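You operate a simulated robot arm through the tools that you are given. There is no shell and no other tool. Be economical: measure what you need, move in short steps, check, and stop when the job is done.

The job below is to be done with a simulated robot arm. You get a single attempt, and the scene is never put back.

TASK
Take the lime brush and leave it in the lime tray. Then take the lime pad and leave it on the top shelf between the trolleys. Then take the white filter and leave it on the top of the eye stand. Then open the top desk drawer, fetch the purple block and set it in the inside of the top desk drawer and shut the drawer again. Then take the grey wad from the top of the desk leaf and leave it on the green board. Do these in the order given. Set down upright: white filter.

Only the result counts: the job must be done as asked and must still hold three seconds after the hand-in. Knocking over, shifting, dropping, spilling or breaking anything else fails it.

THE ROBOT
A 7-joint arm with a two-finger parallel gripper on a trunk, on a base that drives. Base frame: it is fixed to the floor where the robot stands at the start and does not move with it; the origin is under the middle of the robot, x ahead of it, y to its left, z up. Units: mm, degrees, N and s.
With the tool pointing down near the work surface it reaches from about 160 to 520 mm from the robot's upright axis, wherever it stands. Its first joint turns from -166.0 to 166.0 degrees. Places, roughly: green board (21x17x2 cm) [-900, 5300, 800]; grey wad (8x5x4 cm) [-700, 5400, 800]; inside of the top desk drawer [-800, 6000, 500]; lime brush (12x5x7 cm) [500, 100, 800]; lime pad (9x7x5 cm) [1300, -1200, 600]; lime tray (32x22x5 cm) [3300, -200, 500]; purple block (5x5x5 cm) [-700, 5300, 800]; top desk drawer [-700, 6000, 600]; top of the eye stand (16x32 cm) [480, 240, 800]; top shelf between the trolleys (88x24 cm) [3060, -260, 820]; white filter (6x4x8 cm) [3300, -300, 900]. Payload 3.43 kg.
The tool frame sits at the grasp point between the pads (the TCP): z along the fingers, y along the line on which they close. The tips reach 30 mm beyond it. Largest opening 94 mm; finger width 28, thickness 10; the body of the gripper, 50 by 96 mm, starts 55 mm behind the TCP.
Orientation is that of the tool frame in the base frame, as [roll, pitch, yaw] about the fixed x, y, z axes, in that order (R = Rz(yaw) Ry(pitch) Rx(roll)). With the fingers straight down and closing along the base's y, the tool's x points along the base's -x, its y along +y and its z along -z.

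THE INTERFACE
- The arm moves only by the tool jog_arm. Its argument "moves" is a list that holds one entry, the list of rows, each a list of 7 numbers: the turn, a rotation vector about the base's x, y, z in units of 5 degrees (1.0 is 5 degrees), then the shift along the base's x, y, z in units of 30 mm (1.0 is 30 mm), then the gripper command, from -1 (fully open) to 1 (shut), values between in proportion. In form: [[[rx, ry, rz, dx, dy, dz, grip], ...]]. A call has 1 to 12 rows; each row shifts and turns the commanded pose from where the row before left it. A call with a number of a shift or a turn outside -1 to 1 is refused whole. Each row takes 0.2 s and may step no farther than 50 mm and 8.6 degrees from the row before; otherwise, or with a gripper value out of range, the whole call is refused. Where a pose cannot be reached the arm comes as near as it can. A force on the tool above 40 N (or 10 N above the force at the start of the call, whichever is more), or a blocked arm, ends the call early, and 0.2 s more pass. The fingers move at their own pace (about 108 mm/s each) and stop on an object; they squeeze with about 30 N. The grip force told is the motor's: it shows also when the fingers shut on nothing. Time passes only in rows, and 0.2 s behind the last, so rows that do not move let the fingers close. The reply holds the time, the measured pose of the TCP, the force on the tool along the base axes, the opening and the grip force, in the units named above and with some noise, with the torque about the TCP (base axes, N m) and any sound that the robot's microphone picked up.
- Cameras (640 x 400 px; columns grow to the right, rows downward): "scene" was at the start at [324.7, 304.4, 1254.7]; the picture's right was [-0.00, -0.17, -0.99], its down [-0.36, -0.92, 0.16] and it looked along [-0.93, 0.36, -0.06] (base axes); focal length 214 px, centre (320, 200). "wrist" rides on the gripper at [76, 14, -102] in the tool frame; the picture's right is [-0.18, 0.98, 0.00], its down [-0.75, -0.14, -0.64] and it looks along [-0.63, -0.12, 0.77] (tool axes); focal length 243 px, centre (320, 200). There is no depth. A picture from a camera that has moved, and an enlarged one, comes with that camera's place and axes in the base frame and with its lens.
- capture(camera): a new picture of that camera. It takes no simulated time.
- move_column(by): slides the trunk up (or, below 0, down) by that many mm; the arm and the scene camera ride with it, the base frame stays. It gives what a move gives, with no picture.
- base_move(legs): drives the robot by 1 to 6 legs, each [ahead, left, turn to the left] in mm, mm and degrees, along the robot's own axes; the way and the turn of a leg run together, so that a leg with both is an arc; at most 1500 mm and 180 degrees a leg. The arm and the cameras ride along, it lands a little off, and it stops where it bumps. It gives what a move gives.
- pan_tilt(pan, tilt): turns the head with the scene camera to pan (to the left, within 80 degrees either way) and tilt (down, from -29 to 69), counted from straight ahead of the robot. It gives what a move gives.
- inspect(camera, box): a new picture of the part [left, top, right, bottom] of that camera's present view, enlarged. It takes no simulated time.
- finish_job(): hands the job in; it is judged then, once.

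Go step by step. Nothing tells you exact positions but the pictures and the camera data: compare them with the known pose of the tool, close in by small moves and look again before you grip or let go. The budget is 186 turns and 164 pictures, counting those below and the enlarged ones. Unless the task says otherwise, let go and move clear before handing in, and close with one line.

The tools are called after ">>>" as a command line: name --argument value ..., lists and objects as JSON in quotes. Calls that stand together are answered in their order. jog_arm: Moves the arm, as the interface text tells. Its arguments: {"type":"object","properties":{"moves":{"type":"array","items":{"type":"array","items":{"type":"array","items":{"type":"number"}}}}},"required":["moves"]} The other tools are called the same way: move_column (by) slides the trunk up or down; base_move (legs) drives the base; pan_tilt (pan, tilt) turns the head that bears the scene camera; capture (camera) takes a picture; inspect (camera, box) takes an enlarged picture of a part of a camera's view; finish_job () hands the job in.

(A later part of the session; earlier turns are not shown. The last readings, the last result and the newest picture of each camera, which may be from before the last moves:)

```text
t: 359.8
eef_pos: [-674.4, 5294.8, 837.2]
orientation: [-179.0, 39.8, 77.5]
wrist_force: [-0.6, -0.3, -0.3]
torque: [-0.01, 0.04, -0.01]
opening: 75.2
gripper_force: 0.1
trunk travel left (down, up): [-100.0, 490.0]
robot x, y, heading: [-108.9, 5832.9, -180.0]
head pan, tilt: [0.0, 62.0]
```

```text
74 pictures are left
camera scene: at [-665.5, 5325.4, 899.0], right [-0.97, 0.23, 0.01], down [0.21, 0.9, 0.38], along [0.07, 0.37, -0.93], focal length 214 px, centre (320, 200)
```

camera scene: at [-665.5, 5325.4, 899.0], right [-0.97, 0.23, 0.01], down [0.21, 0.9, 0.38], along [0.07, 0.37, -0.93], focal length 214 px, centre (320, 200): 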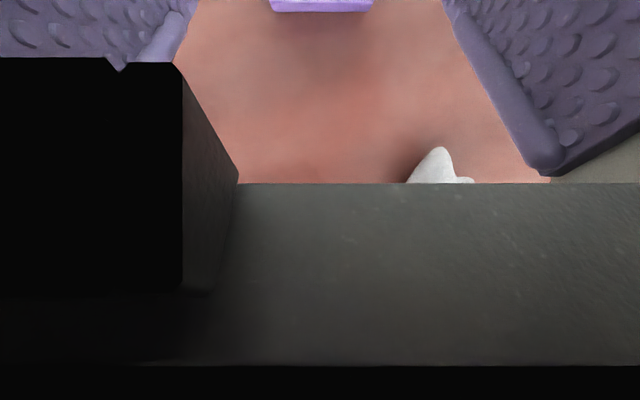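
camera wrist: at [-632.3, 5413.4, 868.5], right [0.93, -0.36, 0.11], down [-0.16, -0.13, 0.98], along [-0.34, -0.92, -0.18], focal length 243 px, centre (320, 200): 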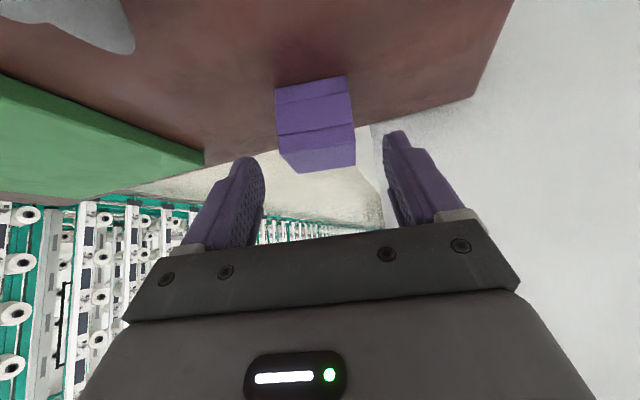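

Aligned. I finish the descent and close on the block.

>>> jog_arm --moves '[[[0, 0, 0, -0.12, -0.45, -0.5, -0.6], [0, 0, 0, -0.12, -0.45, -0.5, -0.6], [0, 0, 0, -0.05, -0.3, -0.35, -0.6]]]'

>>> capture --camera "wrist"

>>> capture --camera "scene"

```text
t: 360.6
eef_pos: [-684.3, 5259.2, 797.5]
orientation: [-179.1, 39.9, 77.5]
wrist_force: [0.0, 0.5, 0.7]
torque: [-0.01, -0.03, 0.01]
opening: 75.1
gripper_force: 0.0
trunk travel left (down, up): [-100.0, 490.0]
robot x, y, heading: [-108.0, 5834.8, -179.8]
head pan, tilt: [0.0, 62.0]
```

```text
73 pictures are left
camera wrist: at [-642.1, 5376.6, 828.0], right [0.93, -0.36, 0.11], down [-0.16, -0.13, 0.98], along [-0.34, -0.92, -0.18], focal length 243 px, centre (320, 200)
```

wrist: 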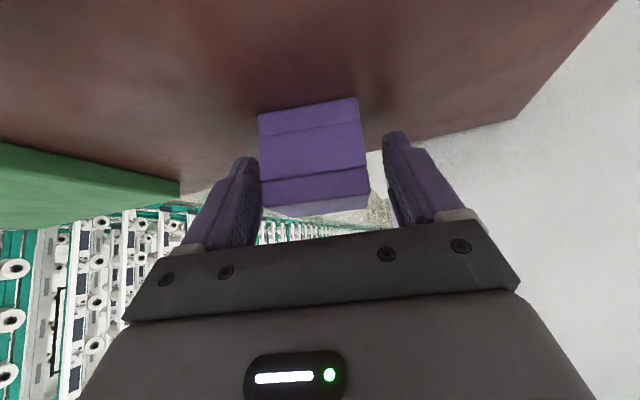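

```text
72 pictures are left
camera scene: at [-675.2, 5288.6, 858.5], right [-0.97, 0.23, 0.01], down [0.21, 0.9, 0.38], along [0.07, 0.37, -0.93], focal length 214 px, centre (320, 200)
```

scene: 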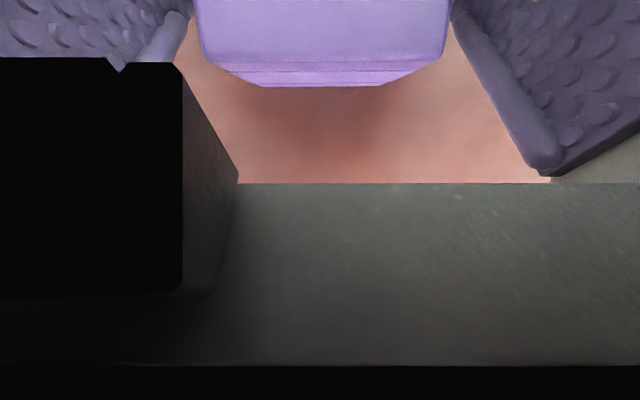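

>>> jog_arm --moves '[[[0, 0, 0, 0, 0, 0, 0.3], [0, 0, 0, 0, 0, 0, 1], [0, 0, 0, 0, 0, 0, 1], [0, 0, 0, 0, 0, 0, 1]]]'

>>> jog_arm --moves '[[[0, 0, 0, 0, 0.1, 0.4, 1], [0, 0, 0, 0.1, 0.3, 0.8, 1], [0, 0, 0, 0.1, 0.5, 0.8, 1], [0, 0, 0, 0.1, 0.5, 0.8, 1], [0, 0, 0, 0.2, 0.5, 0.8, 1], [0, 0, 0, 0.2, 0.5, 0.8, 1]]]'

>>> capture --camera "wrist"

```text
t: 361.6
eef_pos: [-684.7, 5259.6, 798.3]
orientation: [-179.2, 40.0, 77.5]
wrist_force: [-1.0, -0.7, 0.9]
torque: [-0.03, -0.05, -0.03]
opening: 54.1
gripper_force: 30.3
trunk travel left (down, up): [-100.0, 490.0]
robot x, y, heading: [-109.2, 5834.0, -179.7]
head pan, tilt: [0.0, 62.0]
```

```text
t: 363.0
eef_pos: [-664.5, 5332.2, 929.8]
orientation: [-179.2, 39.7, 77.4]
wrist_force: [0.6, 0.2, -1.1]
torque: [0.0, -0.03, -0.02]
opening: 54.1
gripper_force: 30.4
trunk travel left (down, up): [-100.0, 490.0]
robot x, y, heading: [-109.9, 5836.3, -180.1]
head pan, tilt: [0.0, 62.0]
```

```text
71 pictures are left
camera wrist: at [-621.8, 5449.3, 960.3], right [0.93, -0.36, 0.11], down [-0.16, -0.13, 0.98], along [-0.34, -0.92, -0.18], focal length 243 px, centre (320, 200)
```

wrist: 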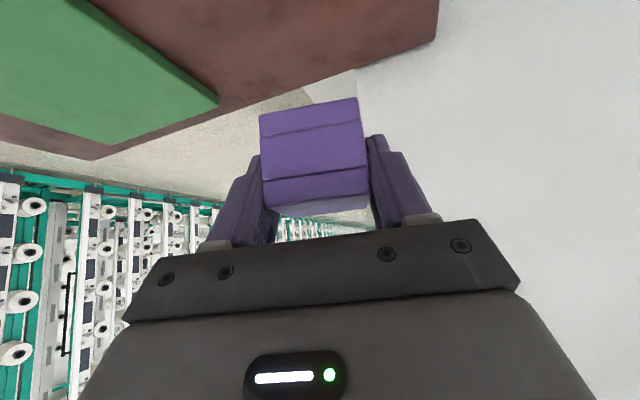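

The block is held. I raise the trunk and swing the hand back toward the drawer.

>>> move_column --by 150

>>> jog_arm --moves '[[[0, 0, -1, 0.5, 1, 0, 1], [0, 0, -1, 0.5, 1, 0, 1], [0, 0, -1, 0.5, 1, 0, 1], [0, 0, -1, 0.5, 1, 0, 1], [0, 0, -1, 0.5, 1, 0, 1], [0, 0, -1, 0.5, 1, 0, 1], [0, 0, -1, 0.5, 1, 0, 1], [0, 0, -1, 0.5, 1, 0, 1], [0, 0, -1, 0.5, 1, 0, 1], [0, 0, -1, 0.5, 1, 0, 1], [0, 0, -1, 0.5, 1, 0, 1], [0, 0, -1, 0.5, 1, 0, 1]]]'

>>> base_move --legs '[[-180, 0, 0]]'

>>> jog_arm --moves '[[[0, 0, -0.8, 0, 1, 0, 1], [0, 0, -0.8, 0, 1, 0, 1], [0, 0, -0.8, 0, 1, 0, 1], [0, 0, -0.5, 0, 1, 0, 1], [0, -1, 0, 0, 1, 0, 1], [0, -1, 0, 0, 1, 0, 1], [0, -1, 0, 0, 1, 0, 1], [0, -1, 0, 0, 1, 0, 1], [0, -1, 0, 0, 1, 0, 1], [0, -1, 0, 0, 1, 0, 1], [0, -1, 0, 0, 0, 0, 1], [0, -1, 0, 0, 0, 0, 1]]]'

>>> pan_tilt --pan 0 --tilt -15

>>> capture --camera "scene"

>>> capture --camera "wrist"

```text
t: 364.8
eef_pos: [-665.0, 5330.4, 1079.6]
orientation: [-179.2, 39.9, 77.5]
wrist_force: [-0.2, -0.6, -1.0]
torque: [0.0, 0.0, -0.01]
opening: 53.9
gripper_force: 30.0
trunk travel left (down, up): [-250.0, 340.0]
robot x, y, heading: [-109.9, 5831.5, -180.1]
head pan, tilt: [0.0, 62.0]
```

```text
t: 367.4
eef_pos: [-511.6, 5678.9, 1079.4]
orientation: [-179.0, 39.9, 17.6]
wrist_force: [0.0, 0.1, -1.4]
torque: [-0.01, -0.03, -0.02]
opening: 53.9
gripper_force: 29.4
out of reach, approached as far as the arm can: row 11, 12
trunk travel left (down, up): [-250.0, 340.0]
robot x, y, heading: [-104.9, 5830.2, -180.0]
head pan, tilt: [0.0, 62.0]
```

```text
t: 368.9
eef_pos: [-332.8, 5678.4, 1078.6]
orientation: [-179.0, 39.8, 17.5]
wrist_force: [0.5, -1.0, -0.4]
torque: [0.0, 0.01, -0.02]
opening: 54.2
gripper_force: 29.6
trunk travel left (down, up): [-250.0, 340.0]
robot x, y, heading: [67.0, 5833.7, -179.9]
head pan, tilt: [0.0, 62.0]
```

```text
t: 371.5
eef_pos: [-364.0, 5971.5, 1077.3]
orientation: [178.9, -0.3, 2.4]
wrist_force: [0.0, -0.1, -0.5]
torque: [0.01, -0.02, 0.02]
opening: 54.1
gripper_force: 29.5
out of reach, approached as far as the arm can: row 1, 2, 3, 4
trunk travel left (down, up): [-250.0, 340.0]
robot x, y, heading: [70.4, 5833.1, -179.7]
head pan, tilt: [0.0, 62.0]
```

```text
t: 373.0
eef_pos: [-362.9, 5969.8, 1078.9]
orientation: [178.9, -0.1, 2.4]
wrist_force: [-0.3, -0.3, -1.1]
torque: [0.0, 0.03, 0.04]
opening: 54.0
gripper_force: 30.1
trunk travel left (down, up): [-250.0, 340.0]
robot x, y, heading: [66.8, 5834.1, -179.9]
head pan, tilt: [0.0, -15.0]
```

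```text
70 pictures are left
camera scene: at [-493.3, 5968.0, 1126.8], right [-0.04, 1.0, -0.02], down [0.97, 0.04, -0.26], along [-0.25, -0.03, -0.97], focal length 214 px, centre (320, 200)
```

scene: 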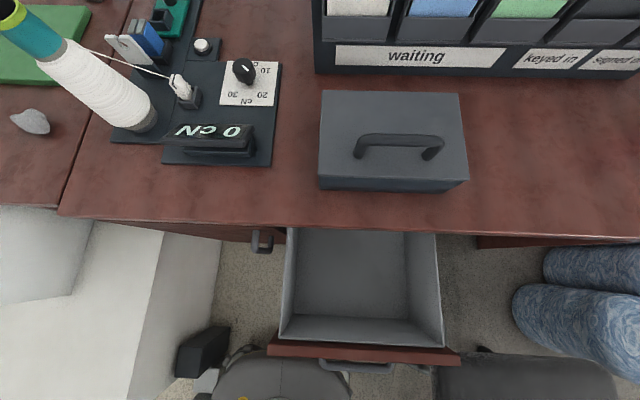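

```text
69 pictures are left
camera wrist: at [-286.5, 5961.7, 1182.0], right [-0.14, -0.99, 0.02], down [-0.76, 0.12, 0.64], along [-0.63, 0.08, -0.77], focal length 243 px, centre (320, 200)
```

wrist: 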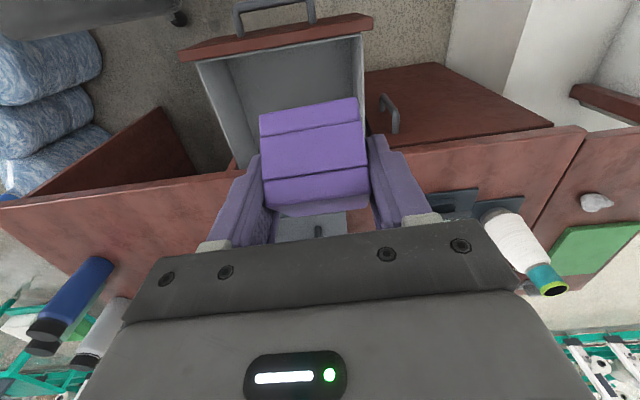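

The block is held (tilted in the grip). The drawer interior spans about x −545…−345, y 5905–6165. I tuck the head, move ahead 60 mm, and turn the hand 90° so camera and head stay within the drawer's width.

>>> pan_tilt --pan 0 --tilt 62

>>> base_move --legs '[[60, 0, 0]]'

>>> jog_arm --moves '[[[0, 0, 1, -0.1, 0.2, 0, 1], [0, 0, 1, -0.1, 0.2, 0, 1], [0, 0, 1, -0.1, 0.2, 0, 1], [0, 0, 1, -0.1, 0.2, 0, 1], [0, 0, 1, -0.1, 0.2, 0, 1], [0, 0, 1, -0.1, 0.2, 0, 1], [0, 0, 1, -0.1, 0.2, 0, 1], [0, 0, 1, -0.1, 0.2, 0, 1], [0, 0, 1, 0, 0.2, 0, 1], [0, 0, 1, 0, 0.2, 0, 1], [0, 0, 1, 0, 0.2, 0, 1], [0, 0, 1, 0, 0.2, 0, 1]]]'

>>> jog_arm --moves '[[[0, 0, 1, 0, 0, 0, 1], [0, 0, 1, 0, 0, 0, 1], [0, 0, 1, 0, 0, 0, 1], [0, 0, 1, 0, 0, 0, 1], [0, 0, 1, 0, 0, 0, 1], [0, 0, 0.5, 0, 0, 0, 1]]]'

>>> capture --camera "wrist"

```text
t: 374.5
eef_pos: [-362.5, 5971.8, 1077.9]
orientation: [178.9, -0.2, 2.3]
wrist_force: [-0.3, 0.2, -1.2]
torque: [0.01, -0.01, 0.01]
opening: 54.0
gripper_force: 29.9
trunk travel left (down, up): [-250.0, 340.0]
robot x, y, heading: [69.8, 5835.9, -179.7]
head pan, tilt: [0.0, 62.0]
```

```text
t: 375.4
eef_pos: [-425.0, 5970.7, 1077.1]
orientation: [178.9, -0.2, 2.5]
wrist_force: [-0.1, 0.5, -1.0]
torque: [-0.01, -0.01, -0.02]
opening: 54.3
gripper_force: 30.2
trunk travel left (down, up): [-250.0, 340.0]
robot x, y, heading: [8.7, 5835.5, -179.8]
head pan, tilt: [0.0, 62.0]
```

```text
t: 378.0
eef_pos: [-446.5, 6043.3, 1079.6]
orientation: [178.8, -0.2, 62.5]
wrist_force: [-0.6, 0.6, -1.6]
torque: [0.02, 0.01, 0.01]
opening: 54.2
gripper_force: 30.3
trunk travel left (down, up): [-250.0, 340.0]
robot x, y, heading: [12.6, 5830.0, -179.7]
head pan, tilt: [0.0, 62.0]
```

```text
t: 379.4
eef_pos: [-447.1, 6042.6, 1077.4]
orientation: [178.9, -0.2, 89.9]
wrist_force: [-0.1, 0.1, -1.9]
torque: [0.0, -0.02, 0.0]
opening: 54.1
gripper_force: 30.4
trunk travel left (down, up): [-250.0, 340.0]
robot x, y, heading: [7.8, 5834.4, -179.5]
head pan, tilt: [0.0, 62.0]
```

```text
68 pictures are left
camera wrist: at [-434.2, 6118.6, 1181.8], right [0.98, -0.19, 0.02], down [-0.15, -0.76, 0.64], along [-0.1, -0.63, -0.77], focal length 243 px, centre (320, 200)
```

wrist: 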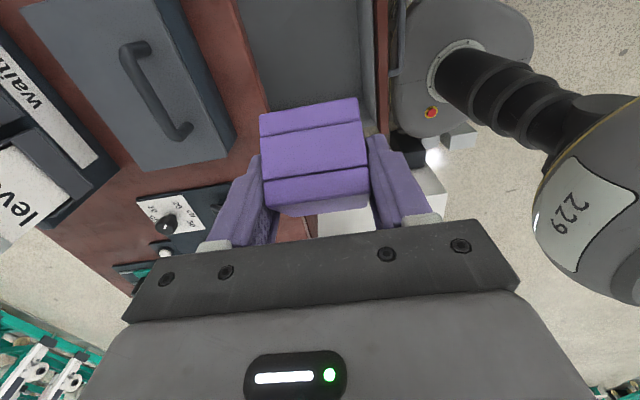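

Centred between desk edge (x −547) and drawer front (x −342). I lower the trunk and then the hand into the drawer.

>>> move_column --by -248

>>> jog_arm --moves '[[[0, 0, 0, 0, 0, -1, 1], [0, 0, 0, 0, 0, -1, 1], [0, 0, 0, 0, 0, -1, 1], [0, 0, 0, 0, 0, -1, 1]]]'

>>> capture --camera "wrist"

>>> capture --camera "scene"

```text
t: 382.0
eef_pos: [-446.7, 6042.0, 830.8]
orientation: [179.0, -0.2, 89.8]
wrist_force: [-0.1, 0.9, -0.6]
torque: [-0.01, -0.01, -0.02]
opening: 53.9
gripper_force: 30.0
trunk travel left (down, up): [-2.0, 588.0]
robot x, y, heading: [5.4, 5833.8, -179.9]
head pan, tilt: [0.0, 62.0]
```

```text
t: 383.0
eef_pos: [-443.4, 6042.9, 709.7]
orientation: [178.9, -0.3, 89.9]
wrist_force: [-0.1, 0.4, -1.1]
torque: [0.01, 0.0, 0.02]
opening: 53.9
gripper_force: 30.0
trunk travel left (down, up): [-2.0, 588.0]
robot x, y, heading: [9.9, 5830.8, -179.6]
head pan, tilt: [0.0, 62.0]
```

```text
67 pictures are left
camera wrist: at [-432.4, 6119.2, 813.3], right [0.98, -0.19, 0.02], down [-0.16, -0.76, 0.64], along [-0.11, -0.63, -0.77], focal length 243 px, centre (320, 200)
```

wrist: 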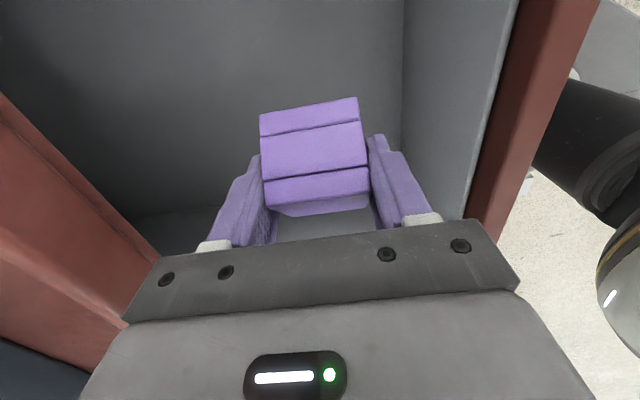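

```text
66 pictures are left
camera scene: at [-444.3, 6027.5, 774.6], right [-1.0, 0.0, -0.02], down [-0.02, 0.47, 0.88], along [0.01, 0.88, -0.47], focal length 214 px, centre (320, 200)
```

scene: 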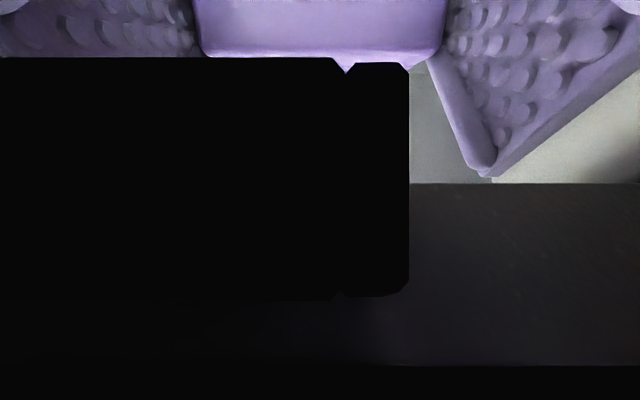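

>>> jog_arm --moves '[[[0, 0, 0, 0, 0, -0.8, 1], [0, 0, 0, 0, 0, -0.8, 1], [0, 0, 0, 0, 0, -0.7, 1], [0, 0, 0, 0, 0, -0.5, 1]]]'

>>> capture --camera "wrist"

```text
t: 384.0
eef_pos: [-446.2, 6042.3, 626.0]
orientation: [178.9, -0.2, 89.9]
wrist_force: [-0.4, 0.4, -0.8]
torque: [0.0, 0.02, 0.03]
opening: 54.0
gripper_force: 29.4
trunk travel left (down, up): [-2.0, 588.0]
robot x, y, heading: [9.6, 5830.9, -179.7]
head pan, tilt: [0.0, 62.0]
```

```text
65 pictures are left
camera wrist: at [-434.0, 6119.2, 730.5], right [0.98, -0.19, 0.02], down [-0.15, -0.76, 0.64], along [-0.11, -0.63, -0.77], focal length 243 px, centre (320, 200)
```

wrist: 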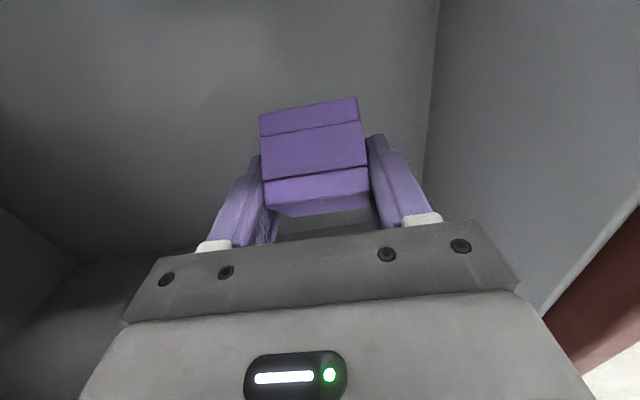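

>>> jog_arm --moves '[[[0, 0, 0, 0, 0, -0.6, 1], [0, 0, 0, 0, 0, -0.6, 1], [0, 0, 0, 0, 0, -0.3, 1]]]'

>>> jog_arm --moves '[[[0, 0, 0, 0, 0, 0, -0.5], [0, 0, 0, 0, 0, 0, -0.7], [0, 0, 0, 0, 0, 0, -0.7], [0, 0, 0, 0, 0, 0.5, -0.7], [0, 0, 0, 0, 0, 1, -0.7], [0, 0, 0, 0, 0, 1, -0.7], [0, 0, 0, 0, 0, 1, -0.7]]]'

>>> capture --camera "wrist"

```text
t: 384.8
eef_pos: [-447.2, 6041.4, 581.9]
orientation: [178.9, -0.3, 89.9]
wrist_force: [0.4, 0.1, -0.5]
torque: [0.03, 0.0, 0.0]
opening: 54.1
gripper_force: 30.0
trunk travel left (down, up): [-2.0, 588.0]
robot x, y, heading: [11.2, 5834.8, -179.8]
head pan, tilt: [0.0, 62.0]
```

```text
t: 386.4
eef_pos: [-446.1, 6043.5, 686.2]
orientation: [179.0, -0.3, 89.8]
wrist_force: [0.6, 0.2, 0.2]
torque: [-0.06, -0.02, 0.0]
opening: 80.0
gripper_force: 0.0
trunk travel left (down, up): [-2.0, 588.0]
robot x, y, heading: [8.2, 5837.3, -179.8]
head pan, tilt: [0.0, 62.0]
```

```text
64 pictures are left
camera wrist: at [-434.3, 6119.0, 790.7], right [0.98, -0.19, 0.02], down [-0.15, -0.76, 0.64], along [-0.1, -0.63, -0.77], focal length 243 px, centre (320, 200)
```

wrist: 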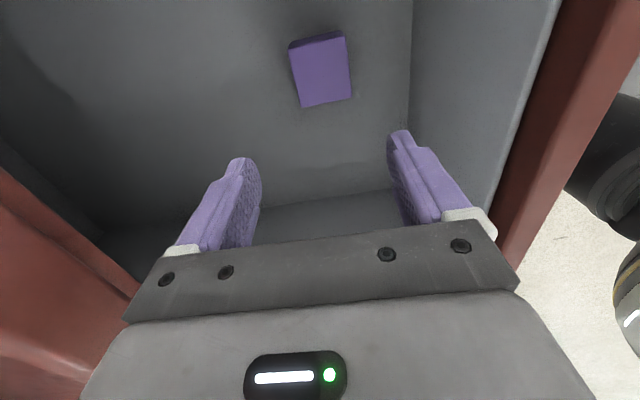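

The block lies in the drawer. I lift out, back off, and tilt the hand so I can grasp the handle again to push the drawer shut.

>>> jog_arm --moves '[[[0, 0, 0, 0, 0, 1, -0.7], [0, 0, 0, 0, 0, 1, -0.7], [0, 0, 0, 0, 0, 1, -0.7], [0, 0, 0, 0, 0, 1, -0.7], [0, 0, 0, 0, 0, 1, -0.7]]]'

>>> base_move --legs '[[-560, -60, 0]]'

>>> jog_arm --moves '[[[0, 1, 0, -0.5, 0, -0.2, -0.3], [0, 1, 0, -0.5, 0, -0.2, -0.3], [0, 1, 0, -0.5, 0, -0.2, -0.3], [0, 1, 0, -0.5, 0, -0.2, -0.3], [0, 1, 0, -0.5, 0, -0.2, -0.3], [0, 1, 0, -0.5, 0, -0.3, -0.3], [0, 1, 0, -0.5, 0, -0.3, -0.3], [0, 1, 0, -0.5, 0, -0.3, -0.3], [0, 1, 0, -0.5, 0, -0.3, -0.3], [0, 1, 0, -0.5, 0, -0.3, -0.3], [0, 0.8, 0, -0.5, 0, -0.3, -0.1]]]'

>>> pan_tilt --pan 0 --tilt 0

>>> capture --camera "scene"

```text
t: 387.6
eef_pos: [-445.5, 6042.9, 837.4]
orientation: [179.0, -0.2, 89.9]
wrist_force: [0.1, -0.4, -0.4]
torque: [-0.02, -0.03, 0.0]
opening: 79.8
gripper_force: 0.1
trunk travel left (down, up): [-2.0, 588.0]
robot x, y, heading: [6.3, 5835.3, -179.4]
head pan, tilt: [0.0, 62.0]
```

```text
t: 390.8
eef_pos: [113.4, 6105.1, 836.7]
orientation: [178.9, -0.3, 89.9]
wrist_force: [-0.1, 1.0, -0.8]
torque: [-0.02, -0.03, -0.02]
opening: 79.5
gripper_force: 0.1
trunk travel left (down, up): [-2.0, 588.0]
robot x, y, heading: [568.9, 5894.9, -179.6]
head pan, tilt: [0.0, 62.0]
```

```text
t: 393.2
eef_pos: [-52.1, 6104.7, 753.5]
orientation: [-127.0, 0.0, 89.8]
wrist_force: [-0.2, 0.1, -0.4]
torque: [0.04, 0.03, 0.02]
opening: 51.7
gripper_force: 0.1
trunk travel left (down, up): [-2.0, 588.0]
robot x, y, heading: [568.7, 5898.7, -179.8]
head pan, tilt: [0.0, 62.0]
```

```text
t: 394.6
eef_pos: [-51.8, 6105.1, 753.8]
orientation: [-127.1, 0.1, 89.8]
wrist_force: [0.9, 0.8, -1.0]
torque: [0.0, -0.01, 0.01]
opening: 51.8
gripper_force: 0.0
trunk travel left (down, up): [-2.0, 588.0]
robot x, y, heading: [568.9, 5899.6, -179.8]
head pan, tilt: [0.0, 0.0]
```

```text
63 pictures are left
camera scene: at [-18.1, 5996.6, 776.7], right [-0.6, 0.0, 0.8], down [0.0, 1.0, 0.0], along [-0.8, 0.0, -0.6], focal length 214 px, centre (320, 200)
```

scene: 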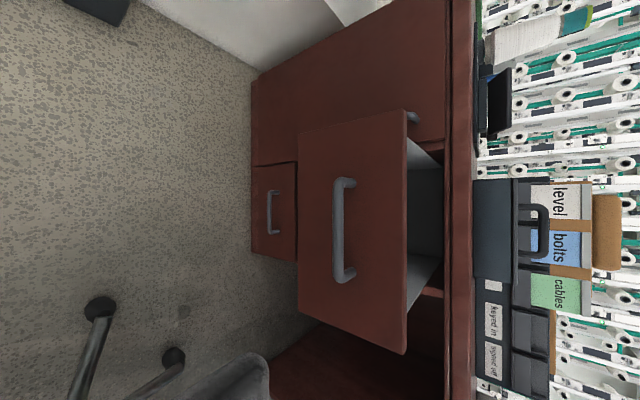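

The handle is at (−285,6042,614). I drive ahead 100 mm and go to the pre-grasp point.

>>> base_move --legs '[[100, 0, 0]]'

>>> jog_arm --moves '[[[0, 0, 0, -0.5, -0.54, -0.8, 0.1], [0, 0, 0, -0.5, -0.54, -0.8, 0.25], [0, 0, 0, -0.5, -0.54, -0.8, 0.25], [0, 0, 0, -0.5, -0.54, -0.8, 0.25]]]'

>>> pan_tilt --pan 0 --tilt 20

>>> capture --camera "scene"

```text
t: 395.7
eef_pos: [-151.0, 6104.4, 752.9]
orientation: [-127.1, 0.0, 89.7]
wrist_force: [0.1, 0.3, -0.2]
torque: [0.01, -0.03, -0.02]
opening: 51.7
gripper_force: 0.2
trunk travel left (down, up): [-2.0, 588.0]
robot x, y, heading: [467.8, 5896.4, -179.8]
head pan, tilt: [0.0, 0.0]
```

```text
t: 396.7
eef_pos: [-210.5, 6041.5, 655.9]
orientation: [-127.1, -0.1, 89.7]
wrist_force: [0.2, 0.4, 0.4]
torque: [0.0, -0.05, 0.01]
opening: 35.1
gripper_force: 0.1
trunk travel left (down, up): [-2.0, 588.0]
robot x, y, heading: [467.9, 5897.2, -179.9]
head pan, tilt: [0.0, 0.0]
```

```text
t: 397.5
eef_pos: [-210.9, 6041.4, 656.9]
orientation: [-127.1, 0.0, 89.8]
wrist_force: [-0.1, 0.5, 0.0]
torque: [0.02, 0.02, 0.02]
opening: 35.2
gripper_force: 0.1
trunk travel left (down, up): [-2.0, 588.0]
robot x, y, heading: [469.8, 5896.3, -179.6]
head pan, tilt: [0.0, 20.0]
```

```text
62 pictures are left
camera scene: at [-179.5, 5964.4, 678.6], right [-0.6, 0.0, 0.8], down [0.28, 0.94, 0.21], along [-0.75, 0.35, -0.57], focal length 214 px, centre (320, 200)
```

scene: 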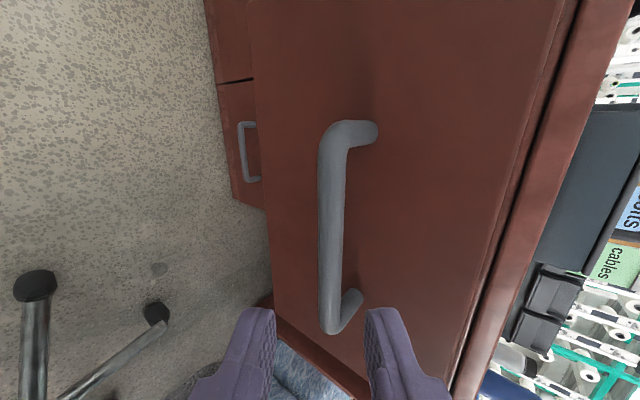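

Bar lies between the fingers. Advance to the earlier grasp pose and close.

>>> jog_arm --moves '[[[0, 0, 0, -0.5, 0, -0.25, 0.25], [0, 0, 0, -0.5, 0, -0.33, 0.25], [0, 0, 0, -0.5, 0, -0.33, 0.25], [0, 0, 0, -0.43, 0, -0.3, 0.25], [0, 0, 0, 0, 0, 0, 0.25]]]'

>>> capture --camera "scene"

```text
t: 398.7
eef_pos: [-268.2, 6041.7, 621.3]
orientation: [-127.1, 0.1, 89.7]
wrist_force: [-0.7, 1.0, -0.4]
torque: [0.02, 0.02, -0.02]
opening: 35.6
gripper_force: 0.0
trunk travel left (down, up): [-2.0, 588.0]
robot x, y, heading: [473.6, 5896.6, -180.0]
head pan, tilt: [0.0, 20.0]
```

```text
61 pictures are left
camera scene: at [-238.2, 5965.1, 642.0], right [-0.6, 0.0, 0.8], down [0.28, 0.94, 0.21], along [-0.75, 0.35, -0.57], focal length 214 px, centre (320, 200)
```

scene: 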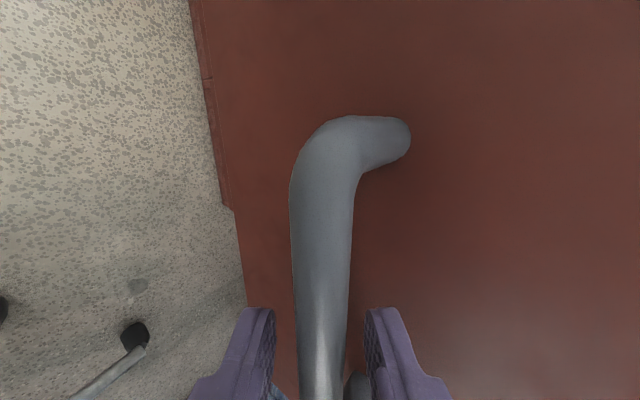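

>>> jog_arm --moves '[[[0, 0, 0, 0, 0, 0, 1], [0, 0, 0, 0, 0, 0, 1], [0, 0, 0, 0, 0, 0, 1]]]'

>>> base_move --legs '[[212, 0, 0]]'

>>> capture --camera "scene"

```text
t: 399.5
eef_pos: [-268.8, 6042.2, 621.1]
orientation: [-127.0, -0.1, 89.9]
wrist_force: [0.1, -0.5, 5.4]
torque: [0.53, 0.07, 0.56]
opening: 15.6
gripper_force: 44.8
trunk travel left (down, up): [-2.0, 588.0]
robot x, y, heading: [469.4, 5896.9, -179.5]
head pan, tilt: [0.0, 20.0]
```

```text
t: 401.2
eef_pos: [-485.8, 6040.5, 622.1]
orientation: [-127.0, 0.1, 89.7]
wrist_force: [-0.8, 18.1, 8.1]
torque: [1.17, 0.13, -0.11]
opening: 15.7
gripper_force: 44.5
trunk travel left (down, up): [-2.0, 588.0]
robot x, y, heading: [254.9, 5895.2, -179.6]
head pan, tilt: [0.0, 20.0]
```

```text
60 pictures are left
camera scene: at [-454.9, 5965.4, 642.7], right [-0.6, 0.0, 0.8], down [0.28, 0.94, 0.21], along [-0.75, 0.35, -0.57], focal length 214 px, centre (320, 200)
```

scene: 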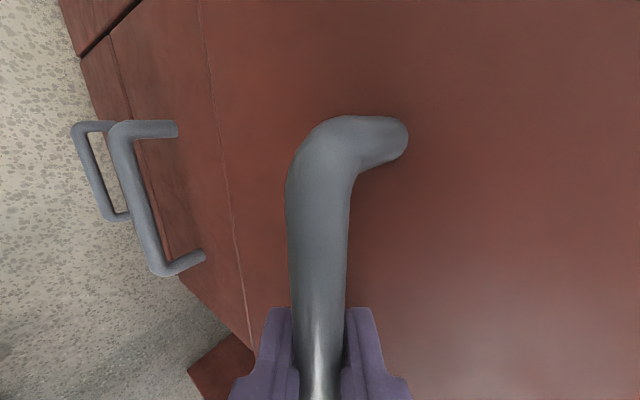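

Nearly shut. I push on with small arm steps until the stop is felt.

>>> jog_arm --moves '[[[0, 0, 0, -0.15, 0, 0, 1], [0, 0, 0, -0.15, 0, 0, 1], [0, 0, 0, -0.15, 0, 0, 1], [0, 0, 0, -0.15, 0, 0, 1], [0, 0, 0, -0.15, 0, 0, 1]]]'

```text
t: 402.0
eef_pos: [-493.5, 6041.7, 621.3]
orientation: [-127.3, -0.3, 89.7]
wrist_force: [24.9, -5.0, 18.1]
torque: [0.23, -0.08, 0.28]
opening: 15.7
gripper_force: 44.6
trunk travel left (down, up): [-2.0, 588.0]
robot x, y, heading: [256.5, 5895.5, -179.5]
head pan, tilt: [0.0, 20.0]
stopped in row 4: the force on the tool passed its limit at 46 N (the readings are from after the stop); the commanded pose is now the measured one
```

The stop is reached at the original position – the drawer is shut. I let go, withdraw, and check.

>>> jog_arm --moves '[[[0, 0, 0, 0, 0, 0, 0.25], [0, 0, 0, 0, 0, 0, 0.25], [0, 0, 0, 0.4, 0, 0.28, 0.25], [0, 0, 0, 0.5, 0, 0.36, 0.25], [0, 0, 0, 0.5, 0, 0.36, 0], [0, 0, 0, 0.5, 0, 0.4, -0.5], [0, 0, 0, 0.5, 0, 0.4, -1], [0, 0, 0, 0.5, 0, 0.4, -1]]]'

>>> base_move --legs '[[-150, 0, 0]]'

>>> pan_tilt --pan 0 --tilt 0

>>> capture --camera "scene"

```text
t: 403.8
eef_pos: [-406.7, 6040.2, 684.1]
orientation: [-127.5, -0.1, 89.7]
wrist_force: [-0.5, 0.1, -0.3]
torque: [-0.05, 0.0, -0.03]
opening: 93.9
gripper_force: 0.0
trunk travel left (down, up): [-2.0, 588.0]
robot x, y, heading: [254.0, 5891.9, -179.5]
head pan, tilt: [0.0, 20.0]
```

```text
t: 405.2
eef_pos: [-256.0, 6039.9, 682.4]
orientation: [-127.4, -0.3, 89.8]
wrist_force: [0.2, 0.0, -0.1]
torque: [-0.01, 0.01, -0.04]
opening: 93.8
gripper_force: 0.0
trunk travel left (down, up): [-2.0, 588.0]
robot x, y, heading: [403.4, 5893.6, -179.6]
head pan, tilt: [0.0, 20.0]
```

```text
t: 406.0
eef_pos: [-256.0, 6040.7, 684.5]
orientation: [-127.4, -0.2, 89.7]
wrist_force: [0.2, 0.2, 0.4]
torque: [-0.02, -0.03, -0.01]
opening: 94.0
gripper_force: 0.0
trunk travel left (down, up): [-2.0, 588.0]
robot x, y, heading: [405.0, 5896.9, -179.5]
head pan, tilt: [0.0, 0.0]
```

```text
59 pictures are left
camera scene: at [-224.0, 5932.7, 707.2], right [-0.61, 0.0, 0.79], down [0.01, 1.0, 0.0], along [-0.79, 0.01, -0.61], focal length 214 px, centre (320, 200)
```

scene: 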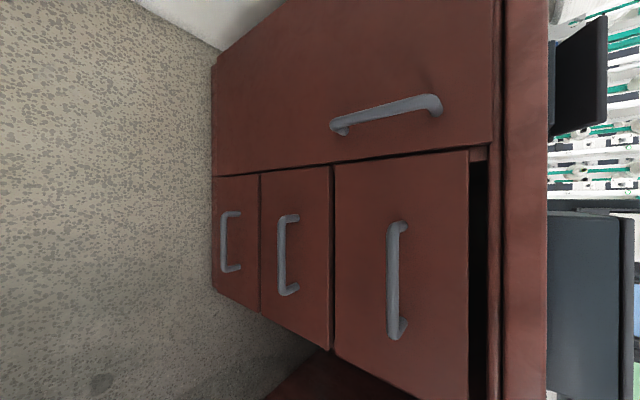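

The drawer is shut flush. Last, the grey wad: I raise the trunk, level the hand, and drive close to the desk again.

>>> move_column --by 248

>>> jog_arm --moves '[[[0, -1, 0, 0.4, 0, 0.5, -1], [0, -1, 0, 0.4, 0, 0.5, -1], [0, -1, 0, 0.4, 0, 0.5, -1], [0, -1, 0, 0.4, 0, 0.5, -1], [0, -1, 0, 0.4, 0, 0.5, -1], [0, -1, 0, 0.4, -0.5, 0.5, -1], [0, -1, 0, 0.4, -0.5, 0.5, -1], [0, -1, 0, 0.4, -0.5, 0.5, -1], [0, -1, 0, 0.4, -0.5, 0.5, -1], [0, -1, 0, 0.4, -0.5, 0.5, -1], [0, -0.5, 0, 0.4, -0.5, 0, -1]]]'

>>> jog_arm --moves '[[[0, 0, -1, 0, -1, 0, -1], [0, 0, -1, 0, -1, 0, -1], [0, 0, -1, 0, -1, 0, -1], [0, 0, -1, 0, -1, 0, -1], [0, 0, -1, 0, -1, 0, -1], [0, 0, -1, 0, -1, 0, -1], [0, 0, -1, 0, -1, 0, -1], [0, 0, -1, 0, -1, 0, -1]]]'

>>> base_move --legs '[[510, 60, 0]]'

>>> base_move --legs '[[150, 0, 0]]'

```text
t: 408.6
eef_pos: [-257.3, 6041.0, 931.4]
orientation: [-127.5, -0.2, 89.7]
wrist_force: [0.8, -0.1, 0.0]
torque: [-0.01, 0.0, 0.0]
opening: 94.1
gripper_force: 0.1
trunk travel left (down, up): [-250.0, 340.0]
robot x, y, heading: [402.6, 5895.6, -179.9]
head pan, tilt: [0.0, 0.0]
```

```text
t: 411.0
eef_pos: [-126.7, 5951.0, 1080.6]
orientation: [179.8, -0.3, 90.0]
wrist_force: [-0.2, 0.8, 1.0]
torque: [0.01, -0.04, 0.02]
opening: 93.8
gripper_force: 0.1
trunk travel left (down, up): [-250.0, 340.0]
robot x, y, heading: [403.9, 5894.4, -179.7]
head pan, tilt: [0.0, 0.0]
```

```text
t: 412.8
eef_pos: [-125.0, 5710.9, 1080.7]
orientation: [-179.9, -0.4, 50.0]
wrist_force: [0.1, -1.1, 0.4]
torque: [0.03, 0.01, 0.01]
opening: 94.0
gripper_force: 0.0
trunk travel left (down, up): [-250.0, 340.0]
robot x, y, heading: [405.0, 5894.3, -179.8]
head pan, tilt: [0.0, 0.0]
```

```text
t: 415.8
eef_pos: [-641.6, 5644.9, 1080.4]
orientation: [179.9, -0.4, 50.3]
wrist_force: [-0.6, -0.6, -1.0]
torque: [-0.01, 0.0, 0.02]
opening: 94.1
gripper_force: 0.0
trunk travel left (down, up): [-250.0, 340.0]
robot x, y, heading: [-116.6, 5832.8, -179.0]
head pan, tilt: [0.0, 0.0]
```

```text
t: 417.2
eef_pos: [-792.4, 5641.5, 1080.8]
orientation: [180.0, -0.3, 50.5]
wrist_force: [-0.5, 1.1, 0.4]
torque: [0.03, -0.01, 0.02]
opening: 94.2
gripper_force: 0.0
trunk travel left (down, up): [-250.0, 340.0]
robot x, y, heading: [-263.7, 5830.5, -179.0]
head pan, tilt: [0.0, 0.0]
```

The base is at (−264,5830) without bumping. I move the hand toward the leaf and take a top view.

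>>> jog_arm --moves '[[[0, 0, 0, 0.3, -1, 0, -1], [0, 0, 0, 0.3, -1, 0, -1], [0, 0, 0, 0.3, -1, 0, -1], [0, 0, 0, 0.3, -1, 0, -1], [0, 0, 0, 0.3, -1, 0, -1]]]'

>>> pan_tilt --pan 0 --tilt 0

>>> capture --camera "scene"

>>> capture --camera "wrist"

```text
t: 418.4
eef_pos: [-748.1, 5490.0, 1080.8]
orientation: [-179.9, -0.4, 50.5]
wrist_force: [0.7, 0.3, 0.6]
torque: [-0.01, 0.06, -0.04]
opening: 93.8
gripper_force: 0.1
trunk travel left (down, up): [-250.0, 340.0]
robot x, y, heading: [-264.1, 5830.2, -179.1]
head pan, tilt: [0.0, 0.0]
```

```text
t: 419.0
eef_pos: [-747.4, 5491.0, 1080.7]
orientation: [180.0, -0.5, 50.5]
wrist_force: [-0.6, 0.3, -0.1]
torque: [0.0, -0.02, -0.01]
opening: 93.9
gripper_force: 0.0
trunk travel left (down, up): [-250.0, 340.0]
robot x, y, heading: [-266.8, 5828.0, -179.0]
head pan, tilt: [0.0, 0.0]
```

```text
58 pictures are left
camera scene: at [-816.9, 5407.7, 1119.7], right [-0.77, 0.64, 0.0], down [0.64, 0.77, 0.01], along [0.0, 0.0, -1.0], focal length 214 px, centre (320, 200)
```

scene: 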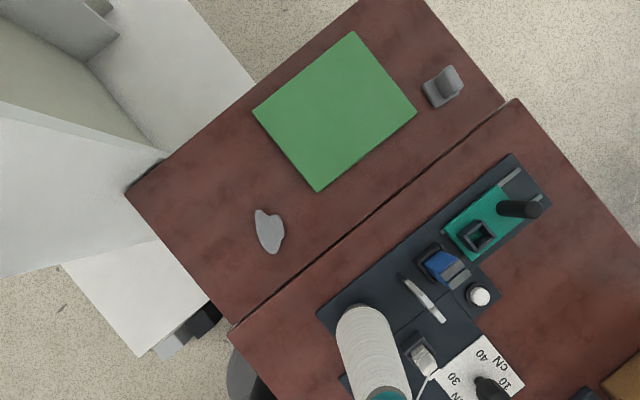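

```text
57 pictures are left
camera wrist: at [-689.6, 5540.3, 1184.7], right [0.64, -0.77, 0.0], down [-0.59, -0.49, 0.64], along [-0.49, -0.41, -0.77], focal length 243 px, centre (320, 200)
```

wrist: 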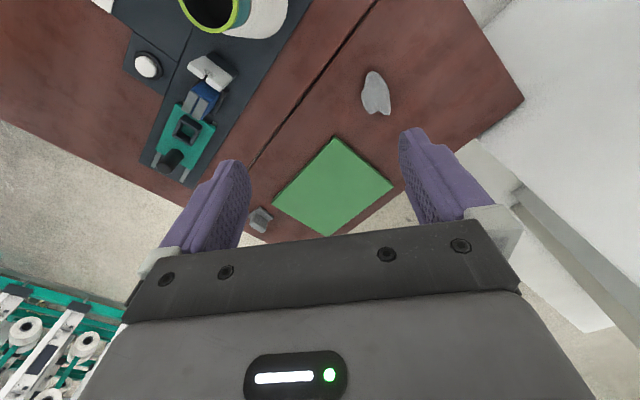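

Clear top view: wad centre (−723,5394) with long axis ~68°, board centre (−926,5313). I turn the hand to yaw 68 and move above the wad.

>>> jog_arm --moves '[[[0, 0, 0.9, 0.2, -0.8, -0.9, -1], [0, 0, 0.9, 0.2, -0.8, -0.9, -1], [0, 0, 0.9, 0.2, -0.8, -0.9, -1], [0, 0, 0.8, 0.2, -0.8, -0.9, -1], [0, 0, 0, 0, 0, -0.9, -1]]]'

>>> pan_tilt --pan 0 --tilt 55

>>> capture --camera "wrist"

>>> capture --camera "scene"

```text
t: 420.2
eef_pos: [-721.0, 5396.4, 946.5]
orientation: [180.0, -0.3, 67.9]
wrist_force: [1.2, 0.1, 0.2]
torque: [0.0, -0.02, -0.02]
opening: 94.1
gripper_force: 0.0
trunk travel left (down, up): [-250.0, 340.0]
robot x, y, heading: [-265.8, 5830.9, -179.1]
head pan, tilt: [0.0, 0.0]
```

```text
t: 421.4
eef_pos: [-721.2, 5398.1, 945.5]
orientation: [180.0, -0.3, 68.0]
wrist_force: [0.2, 1.0, 0.3]
torque: [0.01, -0.04, 0.01]
opening: 94.1
gripper_force: 0.1
trunk travel left (down, up): [-250.0, 340.0]
robot x, y, heading: [-261.3, 5826.3, -179.2]
head pan, tilt: [0.0, 55.0]
```

```text
56 pictures are left
camera wrist: at [-679.4, 5461.9, 1049.3], right [0.84, -0.54, 0.0], down [-0.41, -0.65, 0.64], along [-0.34, -0.54, -0.77], focal length 243 px, centre (320, 200)
```

wrist: 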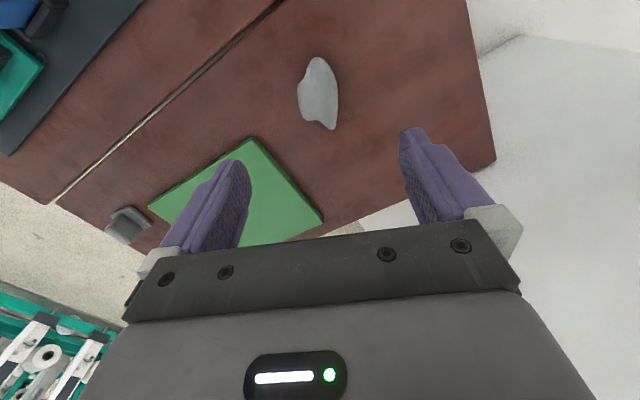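

```text
55 pictures are left
camera scene: at [-728.7, 5374.8, 1002.7], right [-0.93, 0.37, 0.0], down [0.21, 0.53, 0.82], along [0.31, 0.76, -0.57], focal length 214 px, centre (320, 200)
```

scene: 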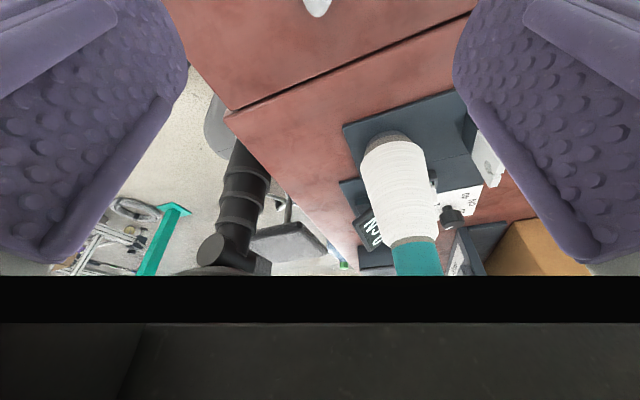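

Centred over the wad. I lower the trunk by 100 mm, then the hand by ~50 mm in small steps.

>>> move_column --by -100

>>> jog_arm --moves '[[[0, 0, 0, 0, 0, -0.7, -1], [0, 0, 0, 0, 0, -0.5, -1], [0, 0, 0, 0, 0, -0.4, -1]]]'

>>> capture --camera "wrist"

```text
t: 422.8
eef_pos: [-720.1, 5397.7, 844.8]
orientation: [180.0, -0.3, 68.0]
wrist_force: [-1.0, -0.3, -0.2]
torque: [-0.02, 0.01, 0.0]
opening: 93.9
gripper_force: 0.0
trunk travel left (down, up): [-150.0, 440.0]
robot x, y, heading: [-265.3, 5830.3, -179.0]
head pan, tilt: [0.0, 55.0]
```

```text
t: 423.6
eef_pos: [-720.1, 5396.5, 797.6]
orientation: [-180.0, -0.3, 68.0]
wrist_force: [-1.1, -0.3, 0.1]
torque: [0.06, -0.02, 0.0]
opening: 93.9
gripper_force: 0.1
trunk travel left (down, up): [-150.0, 440.0]
robot x, y, heading: [-263.4, 5828.6, -179.2]
head pan, tilt: [0.0, 55.0]
```

```text
54 pictures are left
camera wrist: at [-678.4, 5462.1, 901.0], right [0.84, -0.54, 0.0], down [-0.41, -0.65, 0.64], along [-0.34, -0.54, -0.77], focal length 243 px, centre (320, 200)
```

wrist: 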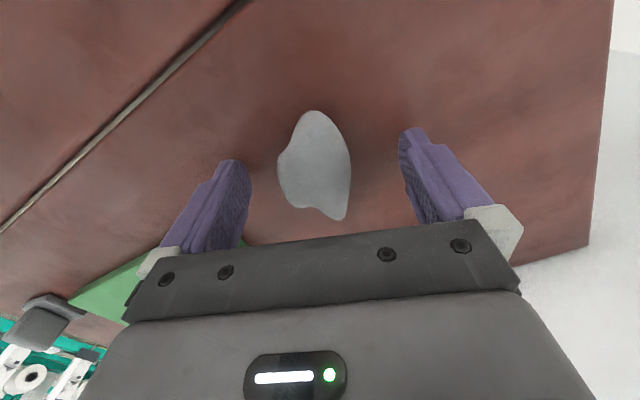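

>>> jog_arm --moves '[[[0, 0, 0, 0, 0, -0.15, -1], [0, 0, 0, 0, 0, 0, 0], [0, 0, 0, 0, 0, 0, 1], [0, 0, 0, 0, 0, 0, 1], [0, 0, 0, 0, 0, 0, 1]]]'

>>> jog_arm --moves '[[[0, 0, 0, 0, 0, 0.5, 1], [0, 0, 0, 0, 0, 0.8, 1], [0, 0, 0, 0, 0, 0.8, 1]]]'

>>> capture --camera "wrist"

```text
t: 424.8
eef_pos: [-718.8, 5397.1, 792.7]
orientation: [179.9, -0.3, 68.0]
wrist_force: [-0.3, -0.4, 1.6]
torque: [-0.05, 0.02, 0.09]
opening: 48.3
gripper_force: 29.5
trunk travel left (down, up): [-150.0, 440.0]
robot x, y, heading: [-265.5, 5830.5, -179.1]
head pan, tilt: [0.0, 55.0]
```

```text
t: 425.6
eef_pos: [-720.5, 5398.6, 856.1]
orientation: [180.0, -0.4, 68.0]
wrist_force: [-0.9, -0.1, -0.5]
torque: [-0.01, -0.06, 0.0]
opening: 48.3
gripper_force: 30.0
trunk travel left (down, up): [-150.0, 440.0]
robot x, y, heading: [-264.4, 5831.6, -179.0]
head pan, tilt: [0.0, 55.0]
```

```text
53 pictures are left
camera wrist: at [-679.3, 5463.3, 960.2], right [0.84, -0.54, 0.0], down [-0.42, -0.65, 0.64], along [-0.34, -0.54, -0.77], focal length 243 px, centre (320, 200)
```

wrist: 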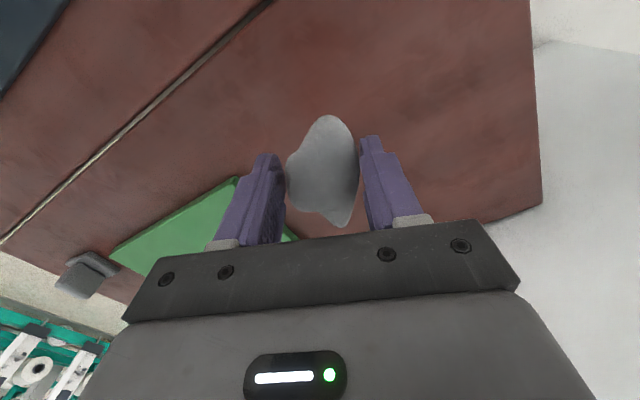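

The wad is held. I carry it over the board.

>>> jog_arm --moves '[[[0, 0, 0, -0.8, -0.28, 0.3, 1], [0, 0, 0, -0.8, -0.28, 0.3, 1], [0, 0, 0, -0.8, -0.28, 0, 1], [0, 0, 0, -0.8, -0.28, 0, 1], [0, 0, 0, -0.8, -0.28, 0, 1], [0, 0, 0, -0.8, -0.28, 0, 1], [0, 0, 0, -0.9, -0.28, 0, 1]]]'

>>> capture --camera "wrist"

```text
t: 427.2
eef_pos: [-838.8, 5387.0, 877.9]
orientation: [179.9, -0.4, 68.0]
wrist_force: [0.4, -0.8, -0.3]
torque: [0.06, -0.02, 0.0]
opening: 47.5
gripper_force: 29.8
out of reach, approached as far as the arm can: row 5, 6, 7
trunk travel left (down, up): [-150.0, 440.0]
robot x, y, heading: [-269.1, 5828.9, -179.1]
head pan, tilt: [0.0, 55.0]
```

```text
52 pictures are left
camera wrist: at [-797.7, 5452.3, 981.9], right [0.84, -0.54, 0.0], down [-0.41, -0.65, 0.64], along [-0.34, -0.54, -0.77], focal length 243 px, centre (320, 200)
```

wrist: 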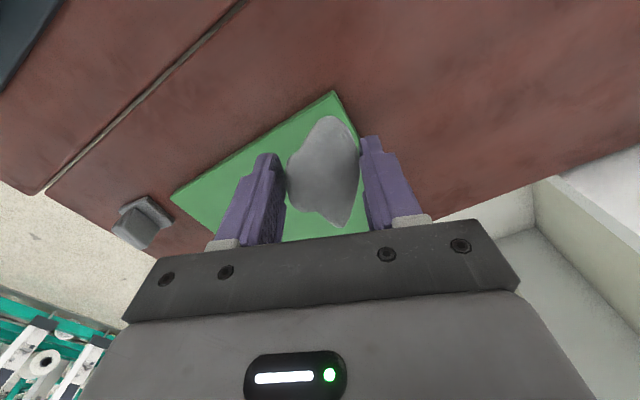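

Tool-down reach ends here at the board's near corner; I tilt the hand outward ~25° to extend further onto the board.

>>> jog_arm --moves '[[[-0.62, 0.79, 0, -0.1, -0.1, 0, 1], [-0.62, 0.79, 0, -0.2, -0.2, 0, 1], [-0.62, 0.79, 0, -0.3, -0.3, 0, 1], [-0.62, 0.79, 0, -0.4, -0.4, 0, 1], [-0.62, 0.79, 0, -0.4, -0.4, 0, 1], [0, 0, 0, -0.3, -0.2, 0, 1]]]'

>>> capture --camera "wrist"

```text
t: 428.6
eef_pos: [-898.9, 5329.6, 876.1]
orientation: [-167.0, 21.3, 70.4]
wrist_force: [0.0, 0.0, -0.6]
torque: [0.0, 0.04, 0.01]
opening: 47.4
gripper_force: 30.3
out of reach, approached as far as the arm can: row 1, 2, 3, 6
trunk travel left (down, up): [-150.0, 440.0]
robot x, y, heading: [-263.0, 5836.2, -179.2]
head pan, tilt: [0.0, 55.0]
```

```text
51 pictures are left
camera wrist: at [-828.7, 5417.3, 939.3], right [0.82, -0.56, -0.14], down [-0.15, -0.44, 0.89], along [-0.56, -0.7, -0.44], focal length 243 px, centre (320, 200)
```

wrist: 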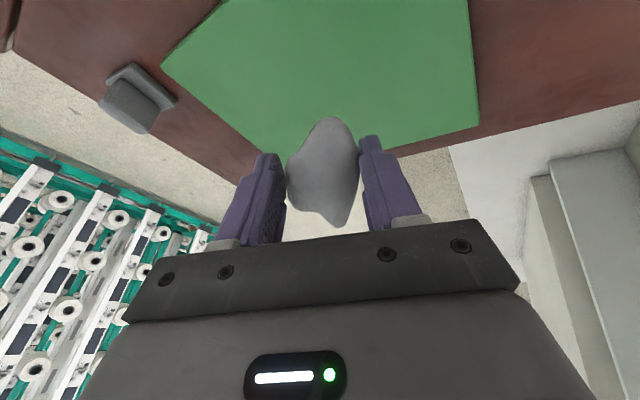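

Now above the board's middle. I lower in small steps.

>>> jog_arm --moves '[[[0, 0, 0, 0, 0, -0.5, 1], [0, 0, 0, 0, 0, -0.5, 1], [0, 0, 0, 0, 0, -0.4, 1]]]'

>>> capture --camera "wrist"

```text
t: 429.4
eef_pos: [-896.3, 5332.6, 834.4]
orientation: [-166.8, 21.2, 70.4]
wrist_force: [-0.3, 0.4, -1.4]
torque: [0.0, 0.05, -0.01]
opening: 47.2
gripper_force: 30.3
out of reach, approached as far as the arm can: row 3
trunk travel left (down, up): [-150.0, 440.0]
robot x, y, heading: [-263.9, 5831.1, -179.1]
head pan, tilt: [0.0, 55.0]
```

```text
50 pictures are left
camera wrist: at [-825.9, 5420.6, 897.9], right [0.82, -0.56, -0.14], down [-0.15, -0.44, 0.89], along [-0.56, -0.7, -0.44], focal length 243 px, centre (320, 200)
```

wrist: 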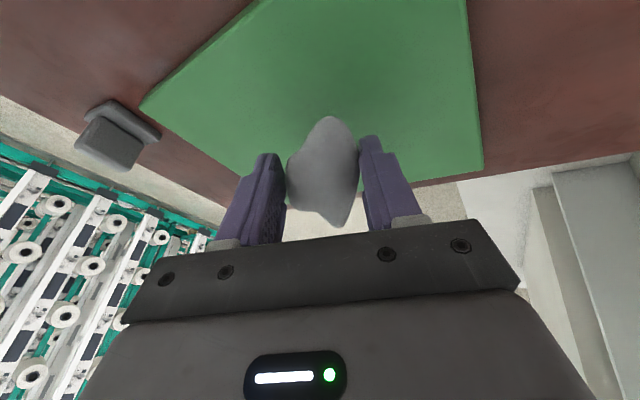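

>>> move_column --by -10

>>> capture --camera "wrist"

```text
t: 429.9
eef_pos: [-896.0, 5333.3, 824.6]
orientation: [-166.9, 21.2, 70.4]
wrist_force: [-0.4, -0.6, -0.2]
torque: [-0.02, 0.02, 0.02]
opening: 47.1
gripper_force: 30.3
trunk travel left (down, up): [-140.0, 450.0]
robot x, y, heading: [-262.9, 5828.8, -179.1]
head pan, tilt: [0.0, 55.0]
```

```text
49 pictures are left
camera wrist: at [-825.7, 5420.5, 888.0], right [0.82, -0.56, -0.14], down [-0.15, -0.44, 0.89], along [-0.56, -0.7, -0.44], focal length 243 px, centre (320, 200)
```

wrist: 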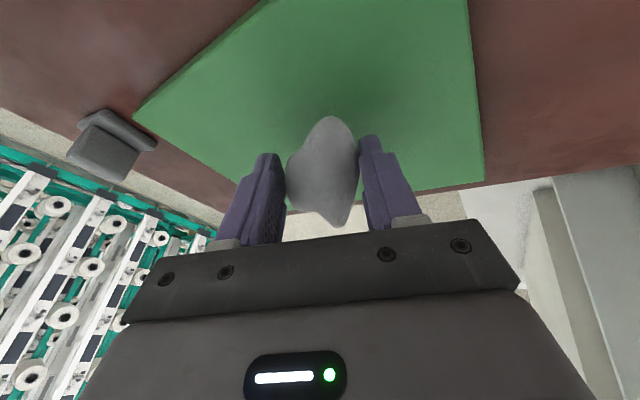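

>>> move_column --by -8

```text
t: 430.5
eef_pos: [-896.3, 5332.2, 821.7]
orientation: [-166.7, 21.5, 70.5]
wrist_force: [-1.0, -0.3, 16.2]
torque: [0.09, -0.21, -0.02]
opening: 47.1
gripper_force: 30.5
trunk travel left (down, up): [-132.0, 458.0]
robot x, y, heading: [-264.2, 5829.0, -179.0]
head pan, tilt: [0.0, 55.0]
```

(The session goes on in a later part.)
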